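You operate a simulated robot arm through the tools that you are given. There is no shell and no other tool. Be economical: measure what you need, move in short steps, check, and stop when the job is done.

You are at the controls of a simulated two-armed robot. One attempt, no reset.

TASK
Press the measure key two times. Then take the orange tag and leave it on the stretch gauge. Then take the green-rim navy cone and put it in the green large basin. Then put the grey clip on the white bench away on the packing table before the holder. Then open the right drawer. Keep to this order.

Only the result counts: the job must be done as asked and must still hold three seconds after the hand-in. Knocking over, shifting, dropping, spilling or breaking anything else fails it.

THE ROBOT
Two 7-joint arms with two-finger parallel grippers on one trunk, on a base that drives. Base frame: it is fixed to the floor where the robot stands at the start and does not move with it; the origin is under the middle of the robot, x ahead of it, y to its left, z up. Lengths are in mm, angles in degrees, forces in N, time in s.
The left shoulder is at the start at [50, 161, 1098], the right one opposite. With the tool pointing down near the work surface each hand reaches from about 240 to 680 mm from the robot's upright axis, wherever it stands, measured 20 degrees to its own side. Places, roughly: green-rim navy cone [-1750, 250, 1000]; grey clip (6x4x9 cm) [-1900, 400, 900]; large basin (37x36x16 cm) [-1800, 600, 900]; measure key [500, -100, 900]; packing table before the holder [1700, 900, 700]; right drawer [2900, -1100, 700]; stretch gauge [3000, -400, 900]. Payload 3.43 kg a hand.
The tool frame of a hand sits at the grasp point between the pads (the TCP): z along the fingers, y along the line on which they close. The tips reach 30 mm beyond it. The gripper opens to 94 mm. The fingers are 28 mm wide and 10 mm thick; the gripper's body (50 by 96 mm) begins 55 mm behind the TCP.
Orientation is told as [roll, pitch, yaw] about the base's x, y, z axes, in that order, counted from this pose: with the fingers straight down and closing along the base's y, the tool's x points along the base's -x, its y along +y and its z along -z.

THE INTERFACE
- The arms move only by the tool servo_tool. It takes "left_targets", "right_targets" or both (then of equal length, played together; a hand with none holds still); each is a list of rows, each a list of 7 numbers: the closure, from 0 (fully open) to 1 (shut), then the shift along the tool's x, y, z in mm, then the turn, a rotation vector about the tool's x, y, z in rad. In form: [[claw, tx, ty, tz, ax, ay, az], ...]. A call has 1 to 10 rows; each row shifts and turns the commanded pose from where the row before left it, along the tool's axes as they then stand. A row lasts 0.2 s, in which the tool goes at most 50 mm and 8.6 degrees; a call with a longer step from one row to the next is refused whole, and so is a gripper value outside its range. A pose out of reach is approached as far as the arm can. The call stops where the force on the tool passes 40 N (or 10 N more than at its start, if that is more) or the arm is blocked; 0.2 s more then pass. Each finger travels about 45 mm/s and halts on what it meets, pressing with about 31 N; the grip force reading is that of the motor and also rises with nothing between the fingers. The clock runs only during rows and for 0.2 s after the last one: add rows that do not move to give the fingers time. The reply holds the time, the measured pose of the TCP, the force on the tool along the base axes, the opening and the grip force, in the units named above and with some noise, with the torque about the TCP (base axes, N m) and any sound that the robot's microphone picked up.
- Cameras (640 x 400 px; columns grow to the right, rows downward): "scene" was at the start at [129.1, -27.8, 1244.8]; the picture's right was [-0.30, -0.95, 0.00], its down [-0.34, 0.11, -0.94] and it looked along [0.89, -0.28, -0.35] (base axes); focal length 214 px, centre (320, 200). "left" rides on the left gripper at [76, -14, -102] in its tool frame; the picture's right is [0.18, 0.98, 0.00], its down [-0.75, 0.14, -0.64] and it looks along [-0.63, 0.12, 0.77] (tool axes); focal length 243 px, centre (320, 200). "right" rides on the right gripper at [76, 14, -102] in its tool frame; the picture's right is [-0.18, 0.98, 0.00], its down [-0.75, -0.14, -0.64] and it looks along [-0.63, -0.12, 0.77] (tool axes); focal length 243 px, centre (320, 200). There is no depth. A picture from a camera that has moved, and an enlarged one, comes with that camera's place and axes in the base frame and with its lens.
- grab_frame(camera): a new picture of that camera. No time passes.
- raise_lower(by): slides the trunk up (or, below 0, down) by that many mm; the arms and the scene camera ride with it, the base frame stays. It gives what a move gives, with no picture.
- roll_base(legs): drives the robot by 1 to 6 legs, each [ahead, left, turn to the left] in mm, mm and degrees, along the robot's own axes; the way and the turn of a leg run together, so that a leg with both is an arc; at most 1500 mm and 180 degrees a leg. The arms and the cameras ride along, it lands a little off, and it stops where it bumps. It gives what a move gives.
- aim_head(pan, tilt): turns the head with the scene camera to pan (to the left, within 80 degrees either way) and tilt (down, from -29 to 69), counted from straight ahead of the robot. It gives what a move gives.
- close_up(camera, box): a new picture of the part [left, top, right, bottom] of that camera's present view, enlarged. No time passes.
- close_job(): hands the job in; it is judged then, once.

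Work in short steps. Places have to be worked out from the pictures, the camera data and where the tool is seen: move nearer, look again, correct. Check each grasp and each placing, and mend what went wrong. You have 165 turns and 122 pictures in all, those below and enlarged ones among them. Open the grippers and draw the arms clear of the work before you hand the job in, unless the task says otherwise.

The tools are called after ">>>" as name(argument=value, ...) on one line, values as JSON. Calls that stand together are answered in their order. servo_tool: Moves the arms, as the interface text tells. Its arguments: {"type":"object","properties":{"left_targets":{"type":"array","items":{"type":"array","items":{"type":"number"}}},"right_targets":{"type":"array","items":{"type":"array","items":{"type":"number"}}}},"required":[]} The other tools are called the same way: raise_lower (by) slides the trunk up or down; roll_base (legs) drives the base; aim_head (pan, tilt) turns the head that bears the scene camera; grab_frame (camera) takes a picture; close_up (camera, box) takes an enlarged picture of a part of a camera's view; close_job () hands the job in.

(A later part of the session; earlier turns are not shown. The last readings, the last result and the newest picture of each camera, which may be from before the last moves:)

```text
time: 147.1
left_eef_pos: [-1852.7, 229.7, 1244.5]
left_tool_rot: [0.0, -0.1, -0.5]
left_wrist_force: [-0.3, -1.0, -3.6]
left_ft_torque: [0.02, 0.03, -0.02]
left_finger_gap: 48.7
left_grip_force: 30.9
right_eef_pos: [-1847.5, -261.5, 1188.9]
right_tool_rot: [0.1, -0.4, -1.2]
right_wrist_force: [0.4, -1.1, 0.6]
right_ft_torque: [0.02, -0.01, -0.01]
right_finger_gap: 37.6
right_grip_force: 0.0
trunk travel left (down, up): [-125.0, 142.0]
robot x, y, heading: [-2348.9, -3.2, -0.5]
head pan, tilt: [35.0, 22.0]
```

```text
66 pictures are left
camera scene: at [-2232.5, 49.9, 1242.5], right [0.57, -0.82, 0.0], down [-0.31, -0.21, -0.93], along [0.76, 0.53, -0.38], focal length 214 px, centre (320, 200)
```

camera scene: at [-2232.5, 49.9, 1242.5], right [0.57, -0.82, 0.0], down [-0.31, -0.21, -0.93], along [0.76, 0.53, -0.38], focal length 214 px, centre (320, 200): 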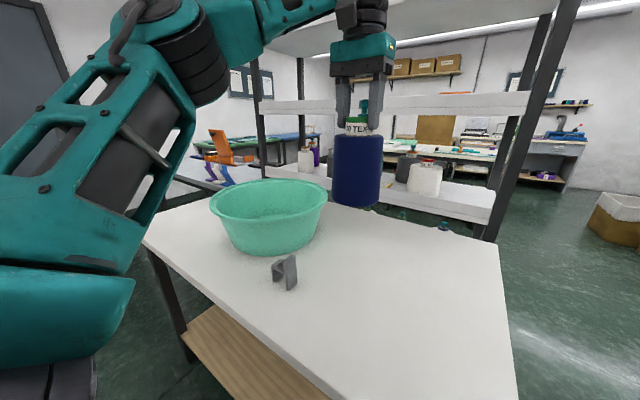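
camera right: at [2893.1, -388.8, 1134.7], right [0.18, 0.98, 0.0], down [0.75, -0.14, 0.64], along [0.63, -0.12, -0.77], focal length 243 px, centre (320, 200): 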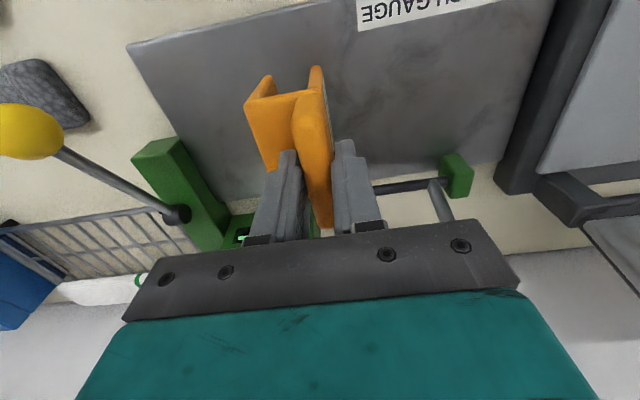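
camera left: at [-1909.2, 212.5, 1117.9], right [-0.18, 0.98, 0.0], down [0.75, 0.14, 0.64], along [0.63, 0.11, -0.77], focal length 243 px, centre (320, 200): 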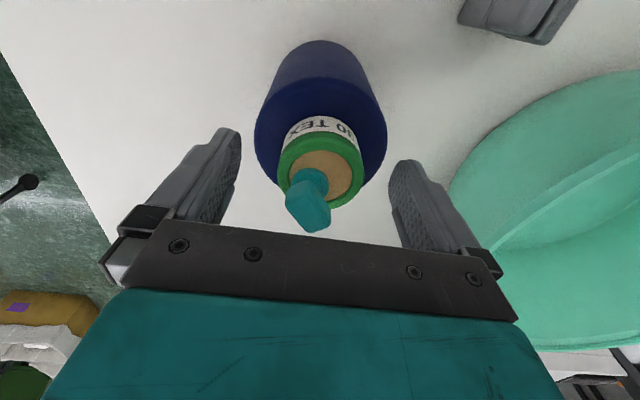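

Held (≈3 N). Its bottom is ~1088, above the basin rim (~1010). I'll slide the base left 300 mm so the cone hangs over the basin.

>>> roll_base(legs=[[0, 300, 0]])

>>> aim_head(pan=20, tilt=28)

>>> grab_frame(camera="left")

>>> grab_frame(camera="scene")

```text
time: 149.1
left_eef_pos: [-1850.1, 521.1, 1245.5]
left_tool_rot: [-0.1, -0.2, -0.5]
left_wrist_force: [0.3, -0.7, -3.0]
left_ft_torque: [-0.04, 0.05, 0.0]
left_finger_gap: 48.9
left_grip_force: 31.0
right_eef_pos: [-1845.8, 33.2, 1189.1]
right_tool_rot: [0.1, -0.3, -1.2]
right_wrist_force: [-0.8, -0.6, -0.1]
right_ft_torque: [-0.02, -0.02, -0.01]
right_finger_gap: 37.5
right_grip_force: 0.0
trunk travel left (down, up): [-125.0, 142.0]
robot x, y, heading: [-2351.8, 290.5, -0.2]
head pan, tilt: [35.0, 22.0]
```

```text
time: 149.9
left_eef_pos: [-1849.5, 521.9, 1244.0]
left_tool_rot: [-0.1, -0.2, -0.3]
left_wrist_force: [-0.1, 0.4, -3.4]
left_ft_torque: [-0.01, 0.02, -0.01]
left_finger_gap: 49.1
left_grip_force: 31.3
right_eef_pos: [-1845.6, 32.6, 1189.2]
right_tool_rot: [0.1, -0.3, -1.1]
right_wrist_force: [0.4, 0.6, -0.7]
right_ft_torque: [-0.01, 0.02, 0.0]
right_finger_gap: 37.4
right_grip_force: 0.1
trunk travel left (down, up): [-125.0, 142.0]
robot x, y, heading: [-2344.6, 290.6, -0.2]
head pan, tilt: [20.0, 28.0]
```

```text
65 pictures are left
camera left: at [-1926.5, 507.9, 1348.0], right [-0.18, 0.98, 0.0], down [0.75, 0.14, 0.64], along [0.63, 0.11, -0.77], focal length 243 px, centre (320, 200)
```

left: 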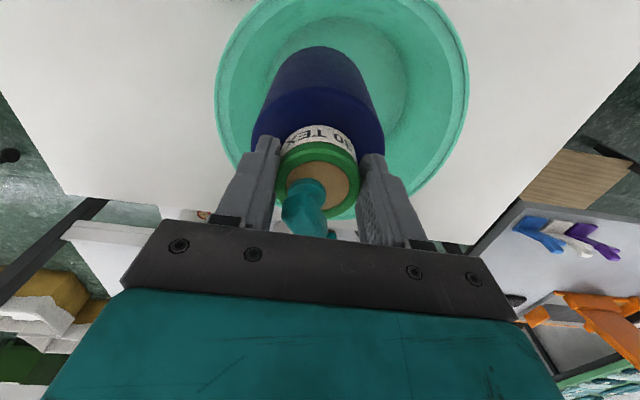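

```text
64 pictures are left
camera scene: at [-2220.9, 321.5, 1232.9], right [0.34, -0.94, 0.0], down [-0.44, -0.16, -0.88], along [0.83, 0.3, -0.47], focal length 214 px, centre (320, 200)
```

scene: 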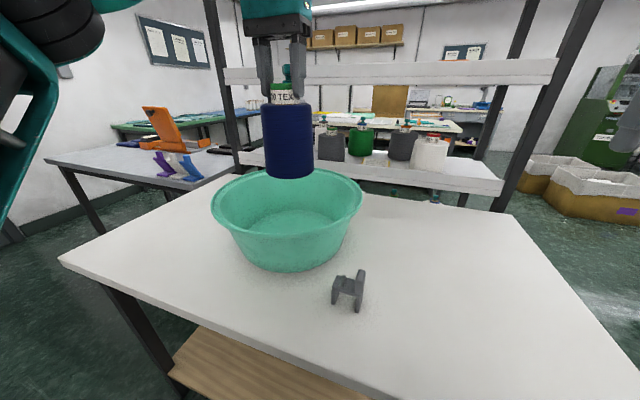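

Basin centre computes to about [−1850,540]. I'll shift 18 mm and lower the cone inside to just above the floor.

>>> servo_tool(left_targets=[[1, 0, 18, 0, 0, 0, 0], [1, 0, 0, 35, 0, 0, 0], [1, 0, 0, 40, 0, 0, 0], [1, 0, 0, 40, 0, 0, 0], [1, 0, 0, 40, 0, 0, 0], [1, 0, 0, 40, 0, 0, 0], [1, 0, 0, 15, 0, 0, 0], [1, 0, 0, 0, 0, 0, 0]])

>>> grab_frame(camera="scene")

```text
time: 151.7
left_eef_pos: [-1850.0, 539.7, 1036.0]
left_tool_rot: [0.0, -0.1, -0.4]
left_wrist_force: [-0.4, 0.5, -2.5]
left_ft_torque: [-0.04, 0.01, 0.05]
left_finger_gap: 49.0
left_grip_force: 30.5
right_eef_pos: [-1845.7, 33.3, 1190.2]
right_tool_rot: [0.1, -0.2, -1.1]
right_wrist_force: [0.1, -0.4, 0.0]
right_ft_torque: [-0.01, -0.02, -0.04]
right_finger_gap: 37.8
right_grip_force: 0.1
trunk travel left (down, up): [-125.0, 142.0]
robot x, y, heading: [-2343.2, 294.5, -0.4]
head pan, tilt: [20.0, 28.0]
```

```text
63 pictures are left
camera scene: at [-2220.9, 321.4, 1232.9], right [0.34, -0.94, 0.0], down [-0.44, -0.16, -0.88], along [0.83, 0.3, -0.47], focal length 214 px, centre (320, 200)
```

scene: 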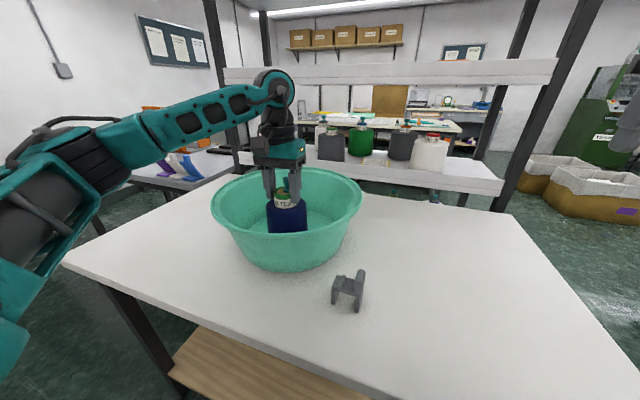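

Inside the basin and centred. Descend in small steps until contact.

>>> servo_tool(left_targets=[[1, 0, 0, 5, 0, 0, 0], [1, 0, 0, 4, 0, 0, 0], [1, 0, 0, 3, 0, 0, 0], [1, 0, 0, 3, 0, 0, 0], [1, 0, 0, 0, 0, 0, 0]])

```text
time: 152.9
left_eef_pos: [-1849.5, 538.9, 1018.7]
left_tool_rot: [0.0, -0.1, -0.5]
left_wrist_force: [0.3, -0.1, -3.1]
left_ft_torque: [-0.01, 0.0, -0.04]
left_finger_gap: 48.9
left_grip_force: 30.9
right_eef_pos: [-1845.6, 33.3, 1189.7]
right_tool_rot: [0.2, -0.4, -1.1]
right_wrist_force: [-0.3, 0.3, 0.5]
right_ft_torque: [0.04, 0.01, 0.01]
right_finger_gap: 37.7
right_grip_force: 0.0
trunk travel left (down, up): [-125.0, 142.0]
robot x, y, heading: [-2346.9, 292.3, -0.3]
head pan, tilt: [20.0, 28.0]
```

>>> servo_tool(left_targets=[[1, 0, 0, 2, 0, 0, 0], [1, 0, 0, 2, 0, 0, 0], [1, 0, 0, 2, 0, 0, 0], [1, 0, 0, 0, 0, 0, 0]])

```text
time: 153.9
left_eef_pos: [-1851.3, 539.5, 1017.1]
left_tool_rot: [0.0, -0.5, -0.3]
left_wrist_force: [1.5, 2.6, 20.2]
left_ft_torque: [0.08, 0.47, 0.12]
left_finger_gap: 49.0
left_grip_force: 30.7
right_eef_pos: [-1846.9, 33.1, 1190.7]
right_tool_rot: [0.2, -0.4, -1.1]
right_wrist_force: [-0.1, -0.3, -0.3]
right_ft_torque: [0.0, 0.0, 0.0]
right_finger_gap: 37.6
right_grip_force: 0.1
trunk travel left (down, up): [-125.0, 142.0]
robot x, y, heading: [-2352.9, 290.6, -0.6]
head pan, tilt: [20.0, 28.0]
```

Firm contact with the floor of the basin. Ease up 2 mm, open, and lift away.

>>> servo_tool(left_targets=[[1, 0, 0, -3, 0, 0, 0], [0.7, 0, 0, 0, 0, 0, 0], [0.3, 0, 0, 0, 0, 0, 0], [0, 0, 0, 0, 0, 0, 0], [0, 0, 0, -20, 0, 0, 0], [0, 0, 0, -45, 0, 0, 0], [0, 0, 0, -45, 0, 0, 0], [0, 0, 0, -45, 0, 0, 0], [0, 0, 0, -20, 0, 0, 0], [0, 0, 0, 0, 0, 0, 0]])

>>> grab_frame(camera="scene")

>>> close_up(camera="scene", box=[310, 245, 390, 325])

```text
time: 156.1
left_eef_pos: [-1851.0, 538.3, 1192.9]
left_tool_rot: [-0.1, -0.2, -0.4]
left_wrist_force: [0.4, 0.5, 0.2]
left_ft_torque: [0.05, 0.02, -0.01]
left_finger_gap: 94.4
left_grip_force: 0.1
right_eef_pos: [-1846.1, 33.0, 1190.1]
right_tool_rot: [0.1, -0.3, -1.1]
right_wrist_force: [0.0, -0.6, -0.4]
right_ft_torque: [-0.01, -0.04, -0.05]
right_finger_gap: 37.4
right_grip_force: 0.1
trunk travel left (down, up): [-125.0, 142.0]
robot x, y, heading: [-2346.3, 294.3, -0.3]
head pan, tilt: [20.0, 28.0]
```

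```text
62 pictures are left
camera scene: at [-2221.1, 321.4, 1232.9], right [0.34, -0.94, 0.0], down [-0.44, -0.16, -0.88], along [0.83, 0.3, -0.47], focal length 214 px, centre (320, 200)
```

scene: 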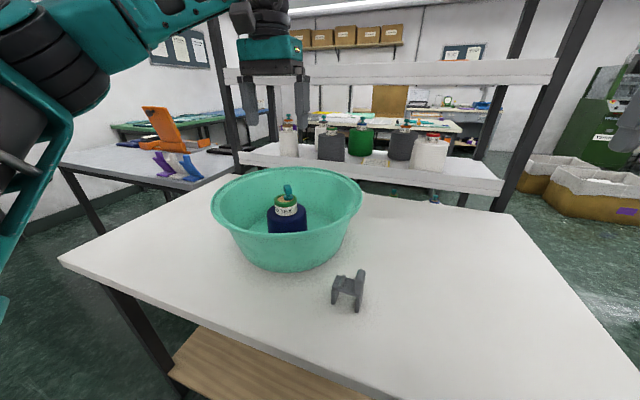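

```text
5.00 times, centred on (350, 285) of scene
camera zoom: at [-2221.1, 321.4, 1232.9], right [0.34, -0.94, 0.0], down [-0.44, -0.16, -0.88], along [0.83, 0.3, -0.47], focal length 1072 px, centre (170, -225)
```

zoom: 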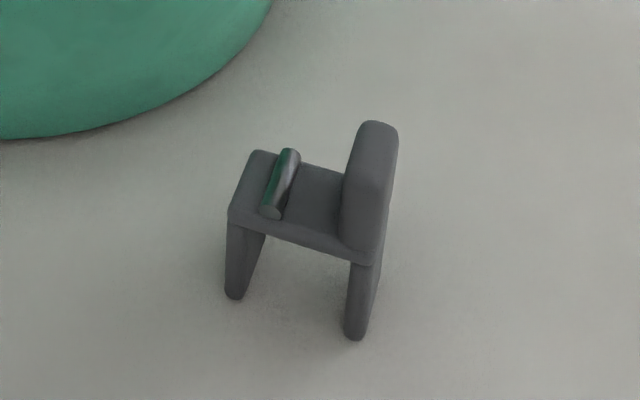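

The cone sits upright in the basin. The clip stands near x −1935, with its upright plate at y≈346 and z up to ~942, and it is very close to the basin rim. To clear the rim I'll close along x (wrist yaw +90) with the hand leaning 20° away from the basin. First shift the base right and turn the wrist.

>>> roll_base(legs=[[0, -150, 0]])

>>> servo_tool(left_targets=[[0, 0, 0, 0, 0, 0, -0.145], [0, 0, 0, 0, 0, 0, -0.145], [0, 0, 0, 0, 0, 0, -0.145], [0, 0, 0, 0, 0, 0, -0.145], [0, 0, 0, 0, 0, 0, -0.145], [0, 0, 0, 0, 0, 0, -0.145], [0, 0, 0, 0, 0, 0, -0.145], [0, 0, 0, 0, 0, 0, -0.145], [0, 0, 0, 0, 0, 0, -0.145], [0, 0, 0, 0, 0, 0, -0.145]])

```text
time: 157.4
left_eef_pos: [-1850.9, 390.9, 1192.4]
left_tool_rot: [0.1, -0.1, -0.4]
left_wrist_force: [-0.2, -0.6, 0.1]
left_ft_torque: [0.02, -0.01, 0.01]
left_finger_gap: 94.3
left_grip_force: 0.1
right_eef_pos: [-1847.9, -116.0, 1188.6]
right_tool_rot: [0.2, -0.3, -1.3]
right_wrist_force: [1.0, -0.2, -0.5]
right_ft_torque: [0.05, 0.0, -0.01]
right_finger_gap: 37.5
right_grip_force: 0.0
trunk travel left (down, up): [-125.0, 142.0]
robot x, y, heading: [-2345.9, 144.8, -0.5]
head pan, tilt: [20.0, 28.0]
```

```text
time: 159.6
left_eef_pos: [-1852.2, 390.1, 1193.4]
left_tool_rot: [-0.1, 0.1, 82.7]
left_wrist_force: [0.8, 0.4, 0.0]
left_ft_torque: [-0.02, -0.04, 0.0]
left_finger_gap: 93.9
left_grip_force: 0.1
right_eef_pos: [-1848.5, -115.4, 1189.3]
right_tool_rot: [0.1, -0.4, -1.3]
right_wrist_force: [0.3, -0.6, 0.6]
right_ft_torque: [0.0, -0.03, -0.03]
right_finger_gap: 37.5
right_grip_force: 0.1
trunk travel left (down, up): [-125.0, 142.0]
robot x, y, heading: [-2344.2, 146.7, -0.5]
head pan, tilt: [20.0, 28.0]
```

Finish the yaw, move over to the clip's near side, and lean the hand 20°.

>>> servo_tool(left_targets=[[0, 0, 0, 0, 0, 0, -0.127], [0, 30, 30, 0, 0, 0, 0], [0, 30, 30, 0, 0, 0, 0], [0, 20, 23, 0, 0, 0, 0], [0, 0, 0, 0, 0, -0.116, 0], [0, 0, 0, 0, 0, -0.116, 0], [0, 0, 0, 0, 0, -0.117, 0], [0, 0, 0, 0, 0, 0, 0]])

>>> grab_frame(camera="left")

>>> close_up(camera="scene", box=[160, 120, 400, 280])

```text
time: 161.4
left_eef_pos: [-1934.6, 310.6, 1193.5]
left_tool_rot: [-0.1, -20.1, 90.0]
left_wrist_force: [-0.1, 0.6, 0.3]
left_ft_torque: [0.0, -0.01, 0.02]
left_finger_gap: 94.0
left_grip_force: 0.0
right_eef_pos: [-1848.2, -113.4, 1189.3]
right_tool_rot: [0.1, -0.3, -1.2]
right_wrist_force: [0.0, 1.2, -0.3]
right_ft_torque: [0.02, 0.03, -0.01]
right_finger_gap: 37.7
right_grip_force: 0.0
trunk travel left (down, up): [-125.0, 142.0]
robot x, y, heading: [-2347.9, 148.1, -0.6]
head pan, tilt: [20.0, 28.0]
```

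```text
60 pictures are left
camera left: at [-1920.2, 204.1, 1263.3], right [-0.98, -0.17, -0.06], down [-0.14, 0.49, 0.86], along [-0.12, 0.86, -0.5], focal length 243 px, centre (320, 200)
```

left: 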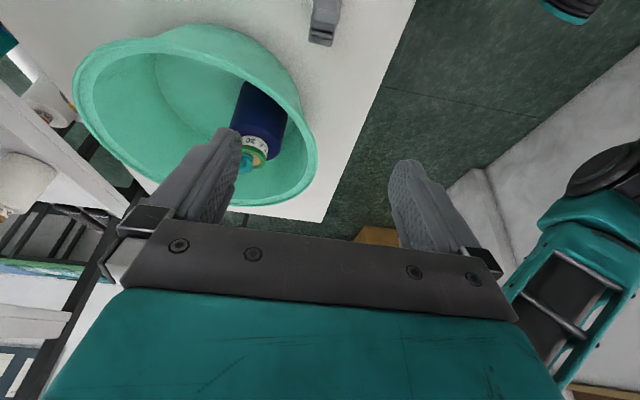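

```text
2.50 times, centred on (280, 200) of scene
camera zoom: at [-2222.3, 174.7, 1232.9], right [0.33, -0.94, 0.0], down [-0.44, -0.16, -0.88], along [0.83, 0.29, -0.47], focal length 536 px, centre (420, 200)
```

zoom: 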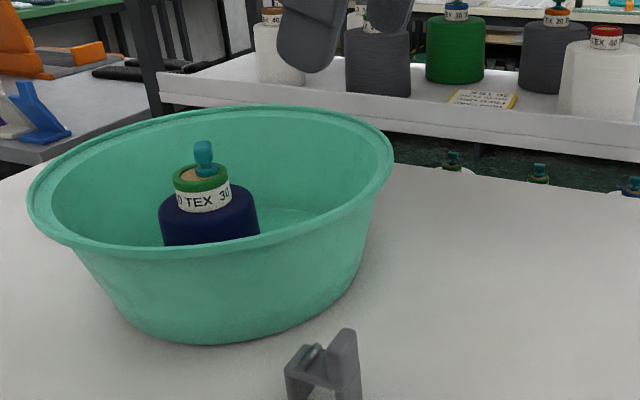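

>>> close_up(camera="left", box=[270, 0, 370, 62])

>>> aim_head(pan=20, tilt=42)

>>> close_up(camera="scene", box=[200, 120, 360, 240])

```text
6.40 times, centred on (320, 31) of left
camera zoom: at [-1920.2, 204.1, 1263.3], right [-0.98, -0.17, -0.06], down [-0.14, 0.49, 0.86], along [-0.12, 0.86, -0.5], focal length 1553 px, centre (320, 1282)
```

zoom: 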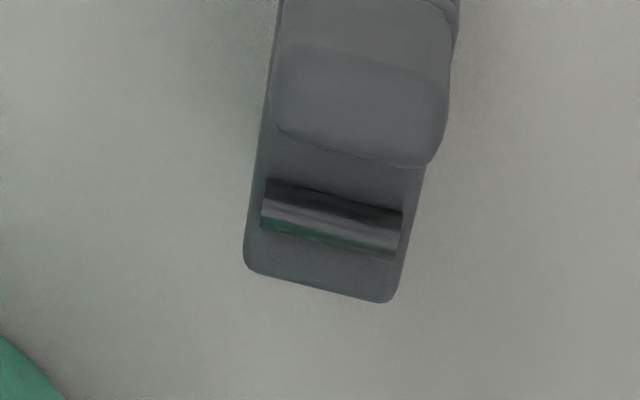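

```text
time: 162.2
left_eef_pos: [-1934.8, 310.7, 1191.9]
left_tool_rot: [0.0, -19.9, 90.0]
left_wrist_force: [0.0, 1.1, -0.5]
left_ft_torque: [-0.03, -0.02, -0.02]
left_finger_gap: 94.0
left_grip_force: 0.0
right_eef_pos: [-1848.2, -114.9, 1188.7]
right_tool_rot: [0.1, -0.3, -1.3]
right_wrist_force: [0.2, -0.6, 0.0]
right_ft_torque: [-0.04, 0.0, -0.01]
right_finger_gap: 37.7
right_grip_force: 0.0
trunk travel left (down, up): [-125.0, 142.0]
robot x, y, heading: [-2347.7, 145.9, -0.6]
head pan, tilt: [20.0, 42.0]
```

```text
3.33 times, centred on (280, 180) of scene
camera zoom: at [-2229.5, 172.0, 1211.5], right [0.33, -0.94, 0.0], down [-0.63, -0.22, -0.74], along [0.7, 0.25, -0.67], focal length 715 px, centre (453, 267)
```

zoom: 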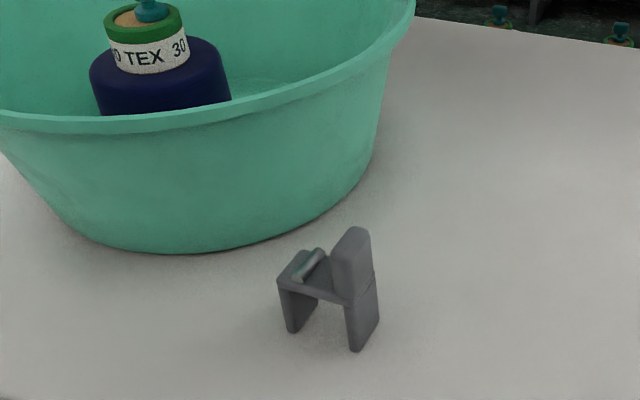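

Plate centre resolves to [−1934,339], top ≈942, body y 331–391. I'll line up along the leaning axis with a partly closed gripper and advance, stopping short for a check.

>>> servo_tool(left_targets=[[0.3, 32, 0, 0, 0, 0, 0], [0.3, 31, 0, 0, 0, 0, 0], [0.3, 0, 0, 45, 0, 0, 0], [0.3, 0, 0, 45, 0, 0, 0], [0.3, 0, 0, 45, 0, 0, 0], [0.3, 0, 0, 45, 0, 0, 0], [0.3, 0, 0, 20, 0, 0, 0], [0.3, 0, 0, 0, 0, 0, 0]])

>>> grab_frame(camera="left")

>>> close_up(camera="scene", box=[200, 120, 360, 240])

```text
time: 164.0
left_eef_pos: [-1934.6, 319.4, 982.0]
left_tool_rot: [-0.1, -20.0, 89.9]
left_wrist_force: [-0.9, 0.5, -0.5]
left_ft_torque: [0.0, 0.01, 0.01]
left_finger_gap: 65.8
left_grip_force: 0.2
right_eef_pos: [-1848.7, -115.7, 1189.7]
right_tool_rot: [0.0, -0.4, -1.3]
right_wrist_force: [-0.4, -1.0, -0.4]
right_ft_torque: [0.01, 0.02, 0.01]
right_finger_gap: 37.7
right_grip_force: 0.1
trunk travel left (down, up): [-125.0, 142.0]
robot x, y, heading: [-2344.3, 145.3, -0.5]
head pan, tilt: [20.0, 42.0]
```

```text
56 pictures are left
camera left: at [-1919.7, 212.9, 1053.7], right [-0.98, -0.17, -0.07], down [-0.14, 0.49, 0.86], along [-0.11, 0.86, -0.51], focal length 243 px, centre (320, 200)
```

left: 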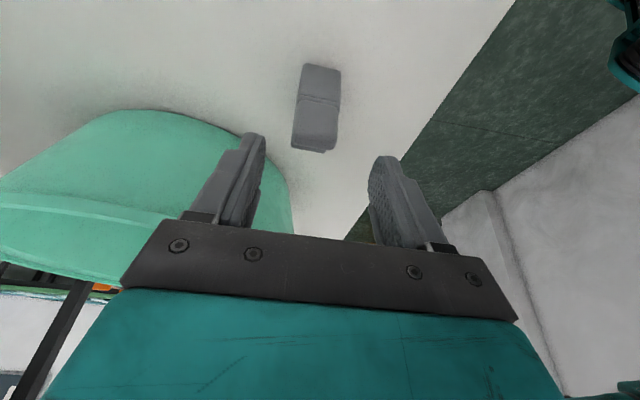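

```text
3.33 times, centred on (280, 180) of scene
camera zoom: at [-2229.5, 171.9, 1211.5], right [0.33, -0.94, 0.0], down [-0.63, -0.22, -0.74], along [0.7, 0.25, -0.67], focal length 715 px, centre (453, 267)
```

zoom: 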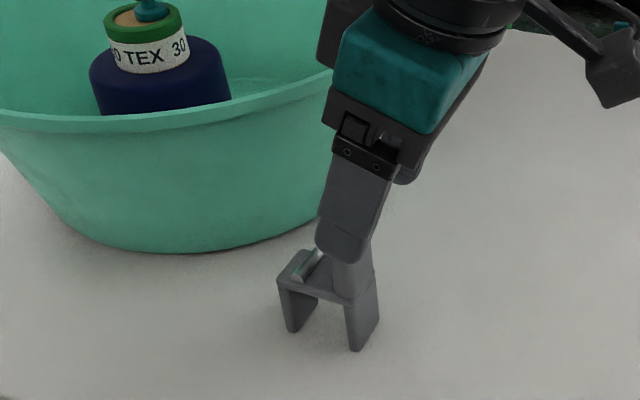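

Aligned; palm clears the rim by ~25 mm. Advance 55 mm along the axis and close on the plate.

>>> servo_tool(left_targets=[[0.3, 0, -4, 20, 0, 0, 0], [0.3, 0, 0, 20, 0, 0, 0], [0.3, 0, 0, 14, 0, 0, 0], [0.6, 0, 0, 0, 0, 0, 0], [1, 0, 0, 0, 0, 0, 0], [1, 0, 0, 0, 0, 0, 0], [1, 0, 0, 0, 0, 0, 0], [1, 0, 0, 0, 0, 0, 0]])

>>> grab_frame(camera="left")

>>> close_up(camera="scene", box=[200, 120, 360, 240])

```text
time: 165.8
left_eef_pos: [-1928.7, 338.4, 932.7]
left_tool_rot: [-0.2, -20.0, 89.8]
left_wrist_force: [0.1, -0.2, 0.0]
left_ft_torque: [0.03, 0.0, 0.01]
left_finger_gap: 32.7
left_grip_force: 31.3
right_eef_pos: [-1848.3, -115.0, 1190.3]
right_tool_rot: [0.0, -0.3, -1.2]
right_wrist_force: [1.1, 0.3, 0.3]
right_ft_torque: [0.01, -0.01, -0.02]
right_finger_gap: 37.6
right_grip_force: 0.1
trunk travel left (down, up): [-125.0, 142.0]
robot x, y, heading: [-2347.0, 144.5, -0.6]
head pan, tilt: [20.0, 42.0]
```

```text
54 pictures are left
camera left: at [-1914.7, 231.6, 1004.0], right [-0.98, -0.17, -0.06], down [-0.14, 0.49, 0.86], along [-0.12, 0.86, -0.51], focal length 243 px, centre (320, 200)
```

left: 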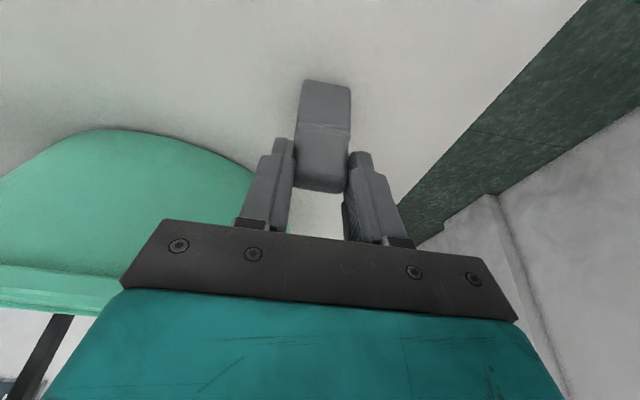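

```text
3.33 times, centred on (280, 180) of scene
camera zoom: at [-2229.5, 172.0, 1211.5], right [0.33, -0.94, 0.0], down [-0.63, -0.22, -0.74], along [0.7, 0.25, -0.67], focal length 715 px, centre (453, 267)
```

zoom: 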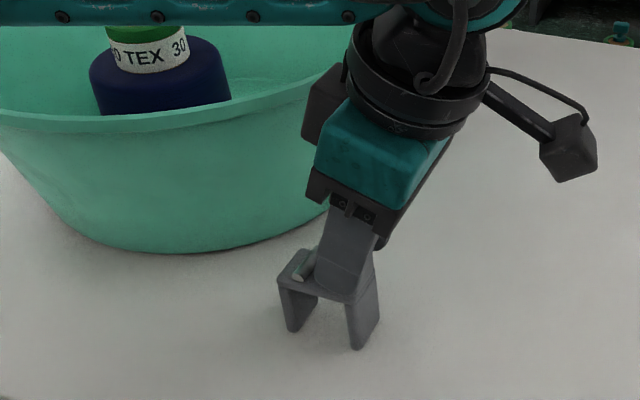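

Gripped (32.7 mm across the plate). Lift vertically first, then retreat along the lean away from the basin.

>>> servo_tool(left_targets=[[1, -3.4, 0, -9.4, 0, 0, 0], [1, -3.4, 0, -9.4, 0, 0, 0], [1, 0, 0, -30, 0, 0, 0], [1, 0, 0, -45, 0, 0, 0], [1, 0, 0, -45, 0, 0, 0], [1, 0, 0, -45, 0, 0, 0], [1, 0, 0, -45, 0, 0, 0], [1, 0, 0, 0, 0, 0, 0]])

>>> grab_frame(camera="left")

>>> grab_frame(camera="scene")

```text
time: 167.6
left_eef_pos: [-1929.8, 266.4, 1150.2]
left_tool_rot: [0.0, -20.1, 89.9]
left_wrist_force: [0.6, -0.3, -0.9]
left_ft_torque: [0.01, 0.01, -0.01]
left_finger_gap: 32.7
left_grip_force: 31.7
right_eef_pos: [-1847.6, -114.1, 1189.6]
right_tool_rot: [0.1, -0.3, -1.3]
right_wrist_force: [0.3, -0.5, 0.3]
right_ft_torque: [0.03, -0.02, 0.01]
right_finger_gap: 37.7
right_grip_force: 0.0
trunk travel left (down, up): [-125.0, 142.0]
robot x, y, heading: [-2347.8, 145.1, -0.5]
head pan, tilt: [20.0, 42.0]
```

```text
52 pictures are left
camera left: at [-1915.9, 160.2, 1221.1], right [-0.98, -0.17, -0.06], down [-0.14, 0.49, 0.86], along [-0.12, 0.86, -0.51], focal length 243 px, centre (320, 200)
```

left: 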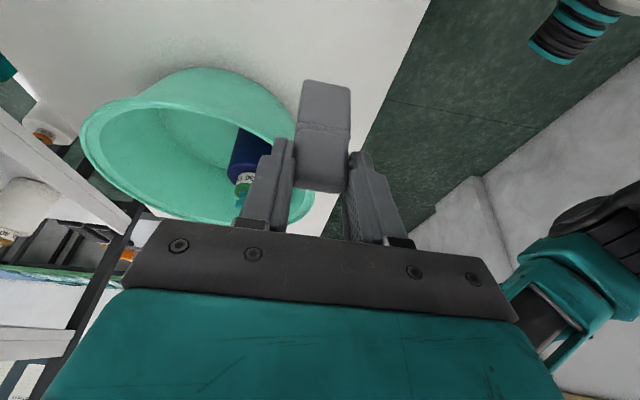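

```text
51 pictures are left
camera scene: at [-2229.3, 172.2, 1211.4], right [0.33, -0.94, 0.0], down [-0.63, -0.22, -0.74], along [0.7, 0.25, -0.67], focal length 214 px, centre (320, 200)
```

scene: 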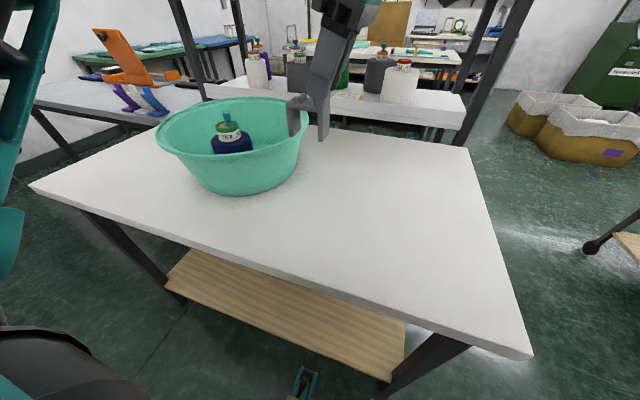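

Held securely. Now I'll leave the aisle, retrace the corridor eastward, and look for the packing table near [1700,900].

>>> roll_base(legs=[[-250, -50, 0], [0, -780, 0], [1500, 0, 0], [1500, 0, 0], [1500, 0, 0]])

>>> aim_head(pan=65, tilt=15)

>>> grab_frame(camera="scene")

```text
time: 194.4
left_eef_pos: [2327.8, -518.2, 1150.6]
left_tool_rot: [-0.2, -20.0, 91.5]
left_wrist_force: [0.2, -0.1, 0.0]
left_ft_torque: [0.03, -0.01, 0.0]
left_finger_gap: 32.8
left_grip_force: 31.0
right_eef_pos: [2421.0, -897.6, 1189.0]
right_tool_rot: [0.2, -0.3, 0.4]
right_wrist_force: [-0.1, 0.4, 0.1]
right_ft_torque: [-0.02, 0.03, -0.01]
right_finger_gap: 37.6
right_grip_force: 0.2
trunk travel left (down, up): [-125.0, 142.0]
robot x, y, heading: [1910.5, -648.1, 1.1]
head pan, tilt: [20.0, 42.0]
```

```text
time: 195.5
left_eef_pos: [2327.9, -518.8, 1148.8]
left_tool_rot: [0.0, -20.0, 91.5]
left_wrist_force: [-0.2, 0.0, 0.0]
left_ft_torque: [0.02, -0.04, 0.03]
left_finger_gap: 32.9
left_grip_force: 30.5
right_eef_pos: [2422.6, -898.0, 1189.1]
right_tool_rot: [0.1, -0.3, 0.3]
right_wrist_force: [0.3, -0.1, 0.4]
right_ft_torque: [-0.02, -0.01, -0.02]
right_finger_gap: 37.7
right_grip_force: 0.1
trunk travel left (down, up): [-125.0, 142.0]
robot x, y, heading: [1914.2, -650.1, 1.4]
head pan, tilt: [65.0, 15.0]
```

```text
50 pictures are left
camera scene: at [1991.7, -566.6, 1253.9], right [0.91, -0.41, 0.0], down [-0.11, -0.24, -0.97], along [0.39, 0.88, -0.26], focal length 214 px, centre (320, 200)
```

scene: 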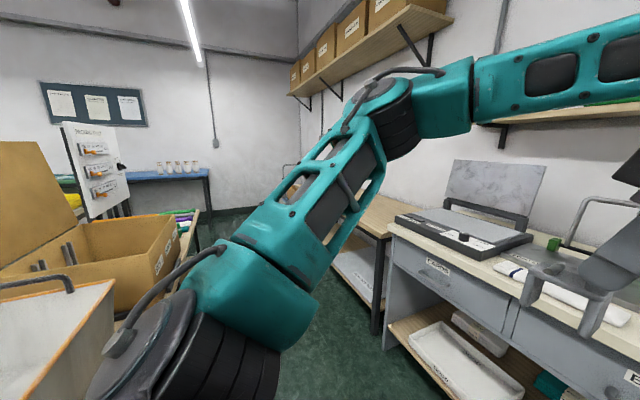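

Behind the tote and the open carton stands a white card panel — possibly the holder. I'll move into the aisle mouth and face +y to see the packing table.

>>> roll_base(legs=[[310, 50, 0], [0, 0, 88.6]])

>>> aim_head(pan=20, tilt=20)

>>> grab_frame(camera="scene")

```text
time: 201.4
left_eef_pos: [2097.8, -178.5, 1149.7]
left_tool_rot: [-0.1, -20.0, -179.5]
left_wrist_force: [0.0, -0.4, -0.4]
left_ft_torque: [-0.02, -0.02, 0.01]
left_finger_gap: 32.7
left_grip_force: 31.3
right_eef_pos: [2478.5, -92.6, 1189.5]
right_tool_rot: [0.1, -0.3, 89.3]
right_wrist_force: [1.0, 0.5, 0.0]
right_ft_torque: [0.02, 0.0, 0.0]
right_finger_gap: 37.6
right_grip_force: 0.1
trunk travel left (down, up): [-125.0, 142.0]
robot x, y, heading: [2223.4, -594.0, 89.9]
head pan, tilt: [65.0, 15.0]
```

```text
time: 202.6
left_eef_pos: [2097.8, -178.9, 1149.2]
left_tool_rot: [-0.1, -20.0, -179.5]
left_wrist_force: [0.1, 0.8, 0.5]
left_ft_torque: [0.05, -0.01, 0.0]
left_finger_gap: 32.7
left_grip_force: 30.9
right_eef_pos: [2480.8, -92.5, 1188.8]
right_tool_rot: [0.2, -0.2, 89.3]
right_wrist_force: [0.0, 1.0, 0.0]
right_ft_torque: [0.0, 0.0, 0.0]
right_finger_gap: 37.4
right_grip_force: 0.1
trunk travel left (down, up): [-125.0, 142.0]
robot x, y, heading: [2225.6, -594.9, 90.0]
head pan, tilt: [20.0, 20.0]
```

```text
49 pictures are left
camera scene: at [2193.9, -468.2, 1245.8], right [0.94, 0.34, 0.0], down [0.12, -0.32, -0.94], along [-0.32, 0.88, -0.34], focal length 214 px, centre (320, 200)
```

scene: 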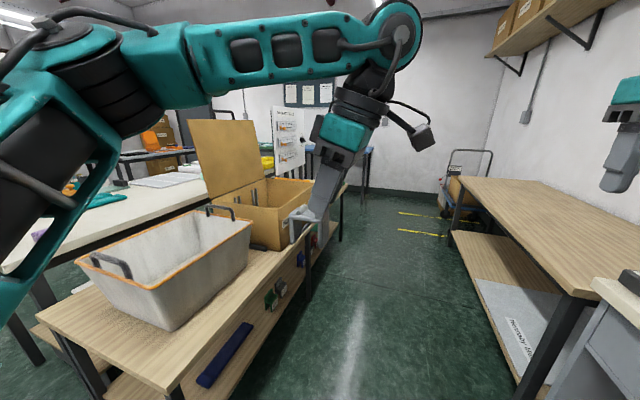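

The packing table runs along +y (edge x≈1750), with tote, carton, then the white card holder at its far part. The aisle is clear; I'll drive up alongside and look.

>>> roll_base(legs=[[1350, 0, 0]])

>>> aim_head(pan=70, tilt=25)

>>> grab_frame(camera="scene")

```text
time: 209.3
left_eef_pos: [2110.1, 1179.2, 1150.4]
left_tool_rot: [-0.2, -20.0, 179.9]
left_wrist_force: [0.3, 0.3, 0.1]
left_ft_torque: [0.0, -0.03, 0.0]
left_finger_gap: 32.7
left_grip_force: 30.6
right_eef_pos: [2491.5, 1261.0, 1189.1]
right_tool_rot: [0.1, -0.3, 88.6]
right_wrist_force: [1.0, 0.2, 0.1]
right_ft_torque: [-0.01, 0.01, -0.02]
right_finger_gap: 37.6
right_grip_force: 0.1
trunk travel left (down, up): [-125.0, 142.0]
robot x, y, heading: [2230.6, 762.5, 89.4]
head pan, tilt: [20.0, 20.0]
```

```text
time: 210.5
left_eef_pos: [2110.4, 1179.6, 1149.6]
left_tool_rot: [-0.1, -20.0, 179.9]
left_wrist_force: [0.4, 0.2, 0.6]
left_ft_torque: [-0.02, 0.0, 0.03]
left_finger_gap: 32.7
left_grip_force: 31.6
right_eef_pos: [2491.8, 1262.4, 1188.4]
right_tool_rot: [0.1, -0.4, 88.7]
right_wrist_force: [1.1, -0.4, -0.3]
right_ft_torque: [0.01, 0.02, 0.01]
right_finger_gap: 37.6
right_grip_force: 0.1
trunk travel left (down, up): [-125.0, 142.0]
robot x, y, heading: [2233.1, 763.6, 89.4]
head pan, tilt: [70.0, 25.0]
```

```text
48 pictures are left
camera scene: at [2147.0, 834.1, 1237.7], right [0.35, 0.94, 0.0], down [0.4, -0.15, -0.91], along [-0.85, 0.32, -0.42], focal length 214 px, centre (320, 200)
```

scene: 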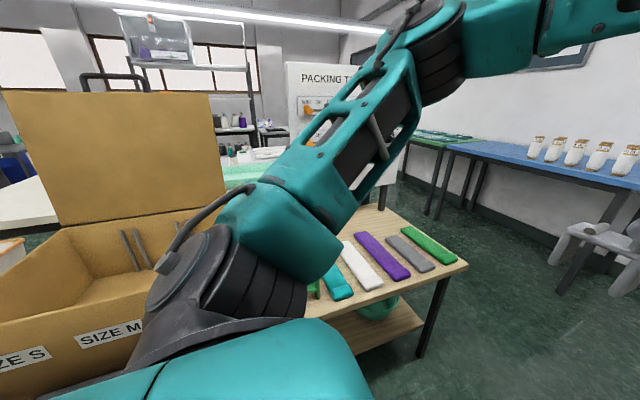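

Socks are laid out in front of a "PACKING…" board. I'll shift slightly away and turn to face the table.

>>> roll_base(legs=[[150, -60, 0], [0, 0, 90]])

>>> aim_head(pan=-15, tilt=28)

>>> grab_frame(camera="scene")

```text
time: 215.8
left_eef_pos: [1874.7, 790.3, 1149.7]
left_tool_rot: [-0.1, -20.1, -90.3]
left_wrist_force: [-1.0, 1.0, -0.3]
left_ft_torque: [-0.02, 0.03, -0.03]
left_finger_gap: 33.0
left_grip_force: 30.8
right_eef_pos: [1792.8, 1170.8, 1188.6]
right_tool_rot: [0.1, -0.2, 178.6]
right_wrist_force: [0.6, -0.5, -0.2]
right_ft_torque: [0.01, 0.01, 0.02]
right_finger_gap: 37.7
right_grip_force: 0.0
trunk travel left (down, up): [-125.0, 142.0]
robot x, y, heading: [2293.9, 911.4, 179.2]
head pan, tilt: [70.0, 25.0]
```

```text
time: 217.3
left_eef_pos: [1875.5, 789.0, 1149.8]
left_tool_rot: [-0.1, -20.0, -90.3]
left_wrist_force: [-1.1, -0.8, -0.4]
left_ft_torque: [0.01, -0.03, 0.01]
left_finger_gap: 32.8
left_grip_force: 31.1
right_eef_pos: [1792.2, 1171.9, 1188.8]
right_tool_rot: [0.2, -0.3, 178.5]
right_wrist_force: [-0.6, -0.4, 0.1]
right_ft_torque: [0.01, 0.0, 0.0]
right_finger_gap: 37.5
right_grip_force: 0.0
trunk travel left (down, up): [-125.0, 142.0]
robot x, y, heading: [2290.7, 908.6, 179.2]
head pan, tilt: [-15.0, 28.0]
```

```text
47 pictures are left
camera scene: at [2165.2, 936.6, 1232.9], right [0.27, 0.96, 0.0], down [0.45, -0.13, -0.88], along [-0.85, 0.24, -0.47], focal length 214 px, centre (320, 200)
```

scene: 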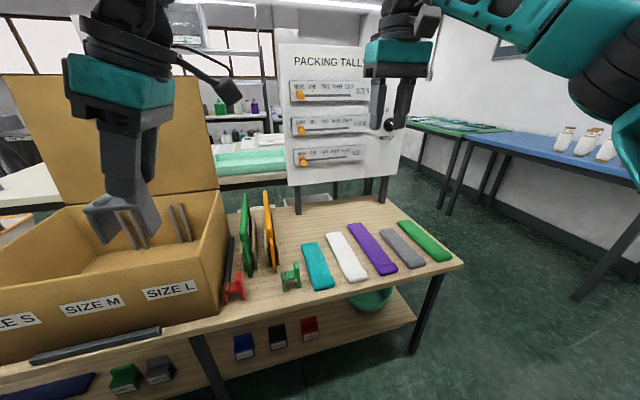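

There is an upright holder with coloured dividers, with red and green clips standing in front of it. I'll enlarge that spot.

>>> close_up(camera="scene", box=[190, 175, 350, 310])

>>> grab_frame(camera="right")

```text
2.96 times, centred on (270, 242) of scene
camera zoom: at [2165.2, 936.6, 1232.9], right [0.27, 0.96, 0.0], down [0.45, -0.13, -0.88], along [-0.85, 0.24, -0.47], focal length 636 px, centre (468, 74)
```

zoom: 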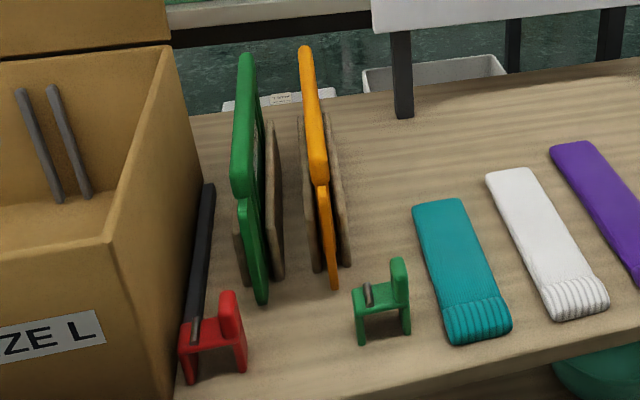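

```text
45 pictures are left
camera right: at [1868.7, 1155.7, 1291.5], right [-0.21, -0.98, 0.0], down [-0.75, 0.16, 0.65], along [-0.63, 0.13, -0.76], focal length 243 px, centre (320, 200)
```

right: 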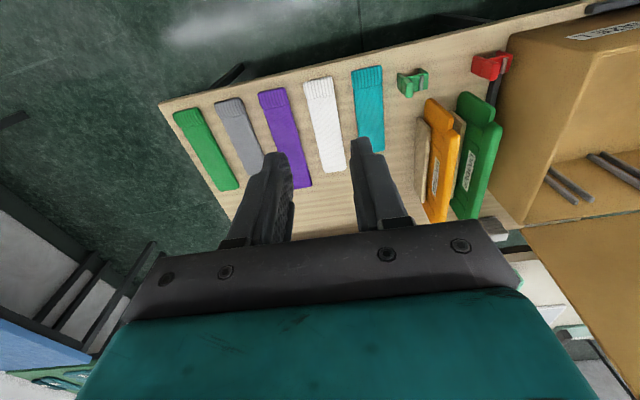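

The grey clip's place is evidently the gap between the red clip (~[1676,811]) and green clip (~[1679,983]) in front of the holder (front at x≈1610); table z≈665. Target clip centre [1680,897], i.e. TCP [1680,920,~748]. I'll reposition the base for the left arm and lower the trunk.

>>> roll_base(legs=[[150, -205, 0.8]])

>>> raise_lower(by=-110)

>>> aim_head(pan=20, tilt=40)

>>> grab_frame(camera="scene")

>>> grab_frame(camera="left")

```text
time: 219.2
left_eef_pos: [1725.7, 985.0, 1149.6]
left_tool_rot: [-0.2, -20.0, -89.6]
left_wrist_force: [0.1, -0.2, -0.7]
left_ft_torque: [-0.02, -0.01, 0.01]
left_finger_gap: 32.7
left_grip_force: 31.0
right_eef_pos: [1640.4, 1366.9, 1189.3]
right_tool_rot: [0.2, -0.3, 179.1]
right_wrist_force: [1.1, 0.5, 0.8]
right_ft_torque: [0.02, -0.01, 0.0]
right_finger_gap: 37.7
right_grip_force: 0.0
trunk travel left (down, up): [-125.0, 142.0]
robot x, y, heading: [2145.0, 1107.4, 179.9]
head pan, tilt: [-15.0, 28.0]
```

```text
time: 220.6
left_eef_pos: [1725.7, 985.1, 1039.9]
left_tool_rot: [-0.1, -20.0, -89.7]
left_wrist_force: [0.3, 0.2, -0.9]
left_ft_torque: [0.01, 0.03, -0.02]
left_finger_gap: 32.6
left_grip_force: 31.1
right_eef_pos: [1640.1, 1365.9, 1080.0]
right_tool_rot: [0.1, -0.4, 179.1]
right_wrist_force: [0.1, 0.3, 0.4]
right_ft_torque: [-0.01, 0.0, 0.02]
right_finger_gap: 37.5
right_grip_force: 0.1
trunk travel left (down, up): [-15.0, 252.0]
robot x, y, heading: [2141.8, 1109.1, 179.9]
head pan, tilt: [-15.0, 28.0]
```

```text
time: 221.6
left_eef_pos: [1724.0, 985.5, 1039.0]
left_tool_rot: [-0.1, -19.9, -89.7]
left_wrist_force: [-0.6, 0.2, -0.1]
left_ft_torque: [0.03, -0.02, 0.0]
left_finger_gap: 32.8
left_grip_force: 31.0
right_eef_pos: [1639.8, 1366.1, 1079.5]
right_tool_rot: [0.1, -0.2, 179.2]
right_wrist_force: [0.8, 0.8, 0.5]
right_ft_torque: [0.01, 0.02, 0.02]
right_finger_gap: 37.4
right_grip_force: 0.1
trunk travel left (down, up): [-15.0, 252.0]
robot x, y, heading: [2141.8, 1109.7, 179.9]
head pan, tilt: [20.0, 40.0]
```

```text
44 pictures are left
camera scene: at [2023.3, 1082.6, 1104.4], right [-0.34, 0.94, 0.0], down [0.6, 0.22, -0.77], along [-0.72, -0.26, -0.64], focal length 214 px, centre (320, 200)
```

scene: 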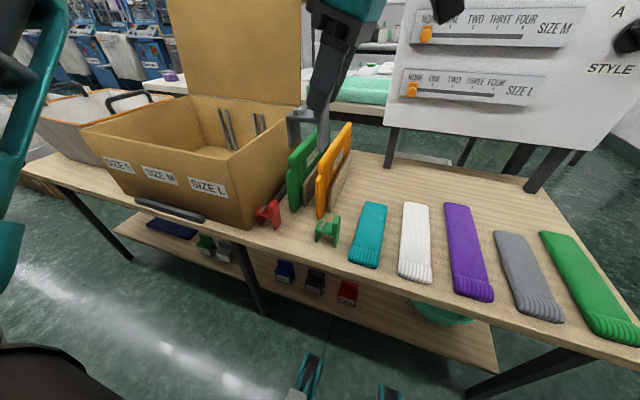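

```text
43 pictures are left
camera left: at [1711.4, 1091.8, 1110.9], right [0.98, 0.18, -0.06], down [0.15, -0.49, 0.86], along [0.12, -0.85, -0.51], focal length 243 px, centre (320, 200)
```

left: 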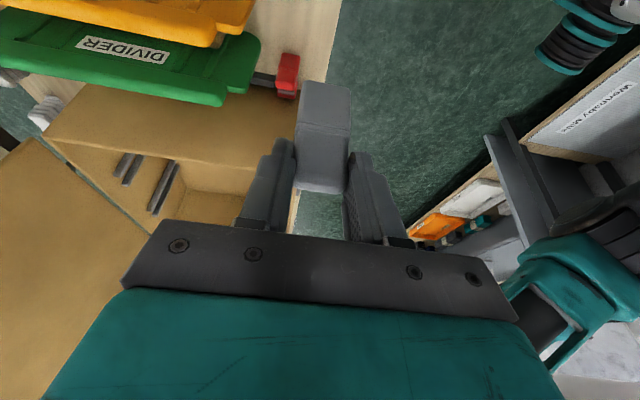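

I now see the holder's dividers' fronts reach x≈1633, so I'll aim for clip centre [1697,891]. Move the hand along its axis to ~100 mm above the table spot.

>>> servo_tool(left_targets=[[1, 0, -27, 0, 0, 0, 0], [1, 0, 0, 40, 0, 0, 0], [1, 0, 0, 40, 0, 0, 0], [1, 0, 0, 40, 0, 0, 0], [1, 0, 0, 40, 0, 0, 0], [1, 0, 0, 30, 0, 0, 0], [1, 0, 0, 12, 0, 0, 0], [1, 0, 0, 0, 0, 0, 0]])

>>> close_up(camera="scene", box=[210, 110, 390, 260])

>>> grab_frame(camera="left")

```text
time: 223.4
left_eef_pos: [1699.8, 916.5, 849.3]
left_tool_rot: [-0.1, -20.1, -89.8]
left_wrist_force: [-1.0, -0.2, -0.2]
left_ft_torque: [0.02, -0.02, 0.01]
left_finger_gap: 32.7
left_grip_force: 31.3
right_eef_pos: [1641.7, 1366.3, 1080.4]
right_tool_rot: [0.1, -0.3, 179.2]
right_wrist_force: [-0.1, -0.9, 0.2]
right_ft_torque: [-0.01, 0.01, 0.0]
right_finger_gap: 37.6
right_grip_force: 0.1
trunk travel left (down, up): [-15.0, 252.0]
robot x, y, heading: [2145.0, 1112.8, 179.9]
head pan, tilt: [20.0, 40.0]
```

```text
2.67 times, centred on (300, 185) of scene
camera zoom: at [2023.4, 1082.5, 1104.4], right [-0.34, 0.94, 0.0], down [0.6, 0.22, -0.77], along [-0.72, -0.26, -0.64], focal length 572 px, centre (373, 240)
```

zoom: 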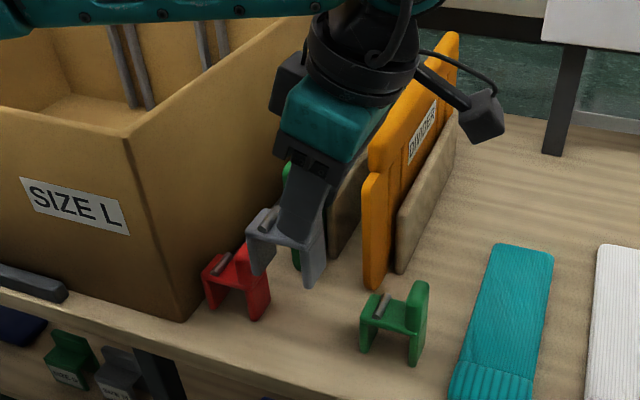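

```text
41 pictures are left
camera left: at [1685.7, 1022.9, 920.9], right [0.98, 0.18, -0.06], down [0.15, -0.49, 0.86], along [0.12, -0.85, -0.51], focal length 243 px, centre (320, 200)
```

left: 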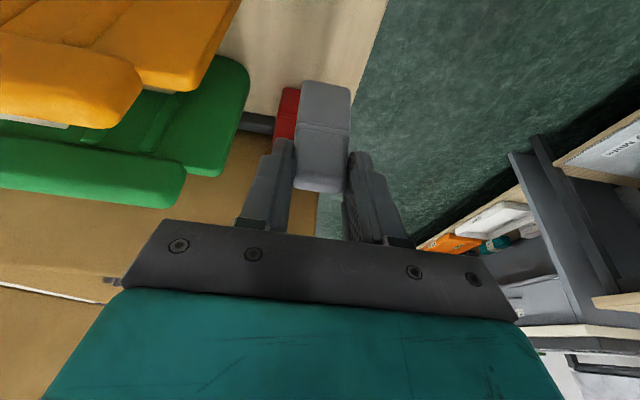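

Clip y-range 864–924 sits in the gap 840–954. Lower vertically 88 mm, then check.

>>> servo_tool(left_targets=[[1, 8.55, 0, 23.5, 0, 0, 0], [1, 8.55, 0, 23.5, 0, 0, 0], [1, 8.55, 0, 23.5, 0, 0, 0], [1, 4.4, 0, 12.2, 0, 0, 0], [1, 0, 0, 0, 0, 0, 0]])

>>> close_up(camera="scene", box=[210, 110, 390, 260])

```text
time: 224.6
left_eef_pos: [1699.1, 916.6, 761.2]
left_tool_rot: [0.0, -20.0, -89.7]
left_wrist_force: [-0.2, 0.6, -0.2]
left_ft_torque: [0.04, 0.02, 0.01]
left_finger_gap: 32.7
left_grip_force: 30.7
right_eef_pos: [1640.7, 1366.2, 1080.0]
right_tool_rot: [0.1, -0.4, 179.1]
right_wrist_force: [-0.6, -0.1, -0.2]
right_ft_torque: [0.02, 0.01, -0.01]
right_finger_gap: 37.7
right_grip_force: 0.0
trunk travel left (down, up): [-15.0, 252.0]
robot x, y, heading: [2142.1, 1112.9, 179.7]
head pan, tilt: [20.0, 40.0]
```

```text
2.67 times, centred on (300, 185) of scene
camera zoom: at [2023.4, 1082.5, 1104.4], right [-0.34, 0.94, 0.0], down [0.6, 0.22, -0.77], along [-0.72, -0.26, -0.64], focal length 572 px, centre (373, 240)
```

zoom: 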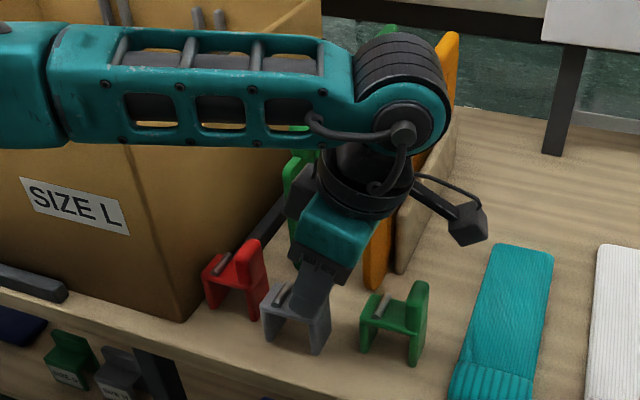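

The clip hangs just above the table between its neighbours. Lower in small vertical steps until contact.

>>> servo_tool(left_targets=[[1, 1.4, 0, 3.8, 0, 0, 0], [1, 1.4, 0, 3.8, 0, 0, 0], [1, 1, 0, 2.8, 0, 0, 0], [1, 0.7, 0, 1.9, 0, 0, 0], [1, 0, 0, 0, 0, 0, 0]])

```text
time: 225.8
left_eef_pos: [1699.0, 916.4, 752.6]
left_tool_rot: [-0.4, -20.2, -89.5]
left_wrist_force: [3.9, -3.2, 31.6]
left_ft_torque: [-0.8, -0.43, 0.09]
left_finger_gap: 32.7
left_grip_force: 30.9
right_eef_pos: [1642.1, 1366.6, 1080.3]
right_tool_rot: [0.2, -0.5, 179.2]
right_wrist_force: [-0.1, -0.4, 0.6]
right_ft_torque: [-0.03, 0.0, -0.01]
right_finger_gap: 37.4
right_grip_force: 0.1
trunk travel left (down, up): [-15.0, 252.0]
robot x, y, heading: [2140.6, 1110.3, 180.1]
head pan, tilt: [20.0, 40.0]
```

Contact. Ease off the excess press, look, then open slightly.

>>> servo_tool(left_targets=[[1, -1.2, 0, -3.3, 0, 0, 0], [1, 0, 0, 0, 0, 0, 0]])

>>> close_up(camera="scene", box=[260, 160, 360, 260])

```text
time: 226.4
left_eef_pos: [1697.1, 916.4, 753.0]
left_tool_rot: [-0.2, -19.9, -89.6]
left_wrist_force: [-3.3, -0.1, 13.9]
left_ft_torque: [-0.28, 0.21, -0.07]
left_finger_gap: 32.9
left_grip_force: 31.4
right_eef_pos: [1641.4, 1367.0, 1080.4]
right_tool_rot: [0.3, -0.4, 179.3]
right_wrist_force: [-1.3, 0.1, -1.0]
right_ft_torque: [0.02, -0.02, 0.01]
right_finger_gap: 37.7
right_grip_force: 0.1
trunk travel left (down, up): [-15.0, 252.0]
robot x, y, heading: [2141.6, 1114.3, 179.9]
head pan, tilt: [20.0, 40.0]
```

```text
4.00 times, centred on (310, 210) of scene
camera zoom: at [2024.0, 1083.0, 1104.4], right [-0.34, 0.94, 0.0], down [0.6, 0.22, -0.77], along [-0.72, -0.26, -0.64], focal length 858 px, centre (360, 160)
```

zoom: 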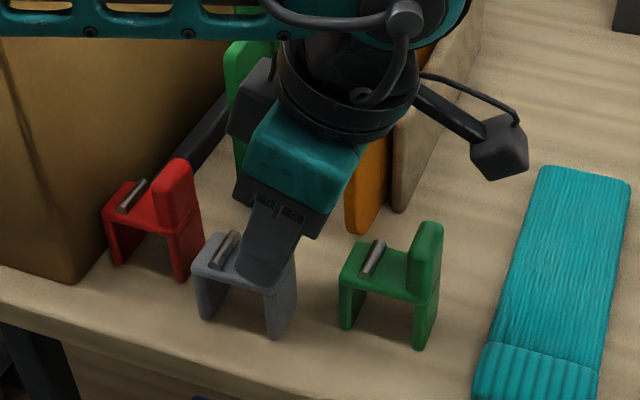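

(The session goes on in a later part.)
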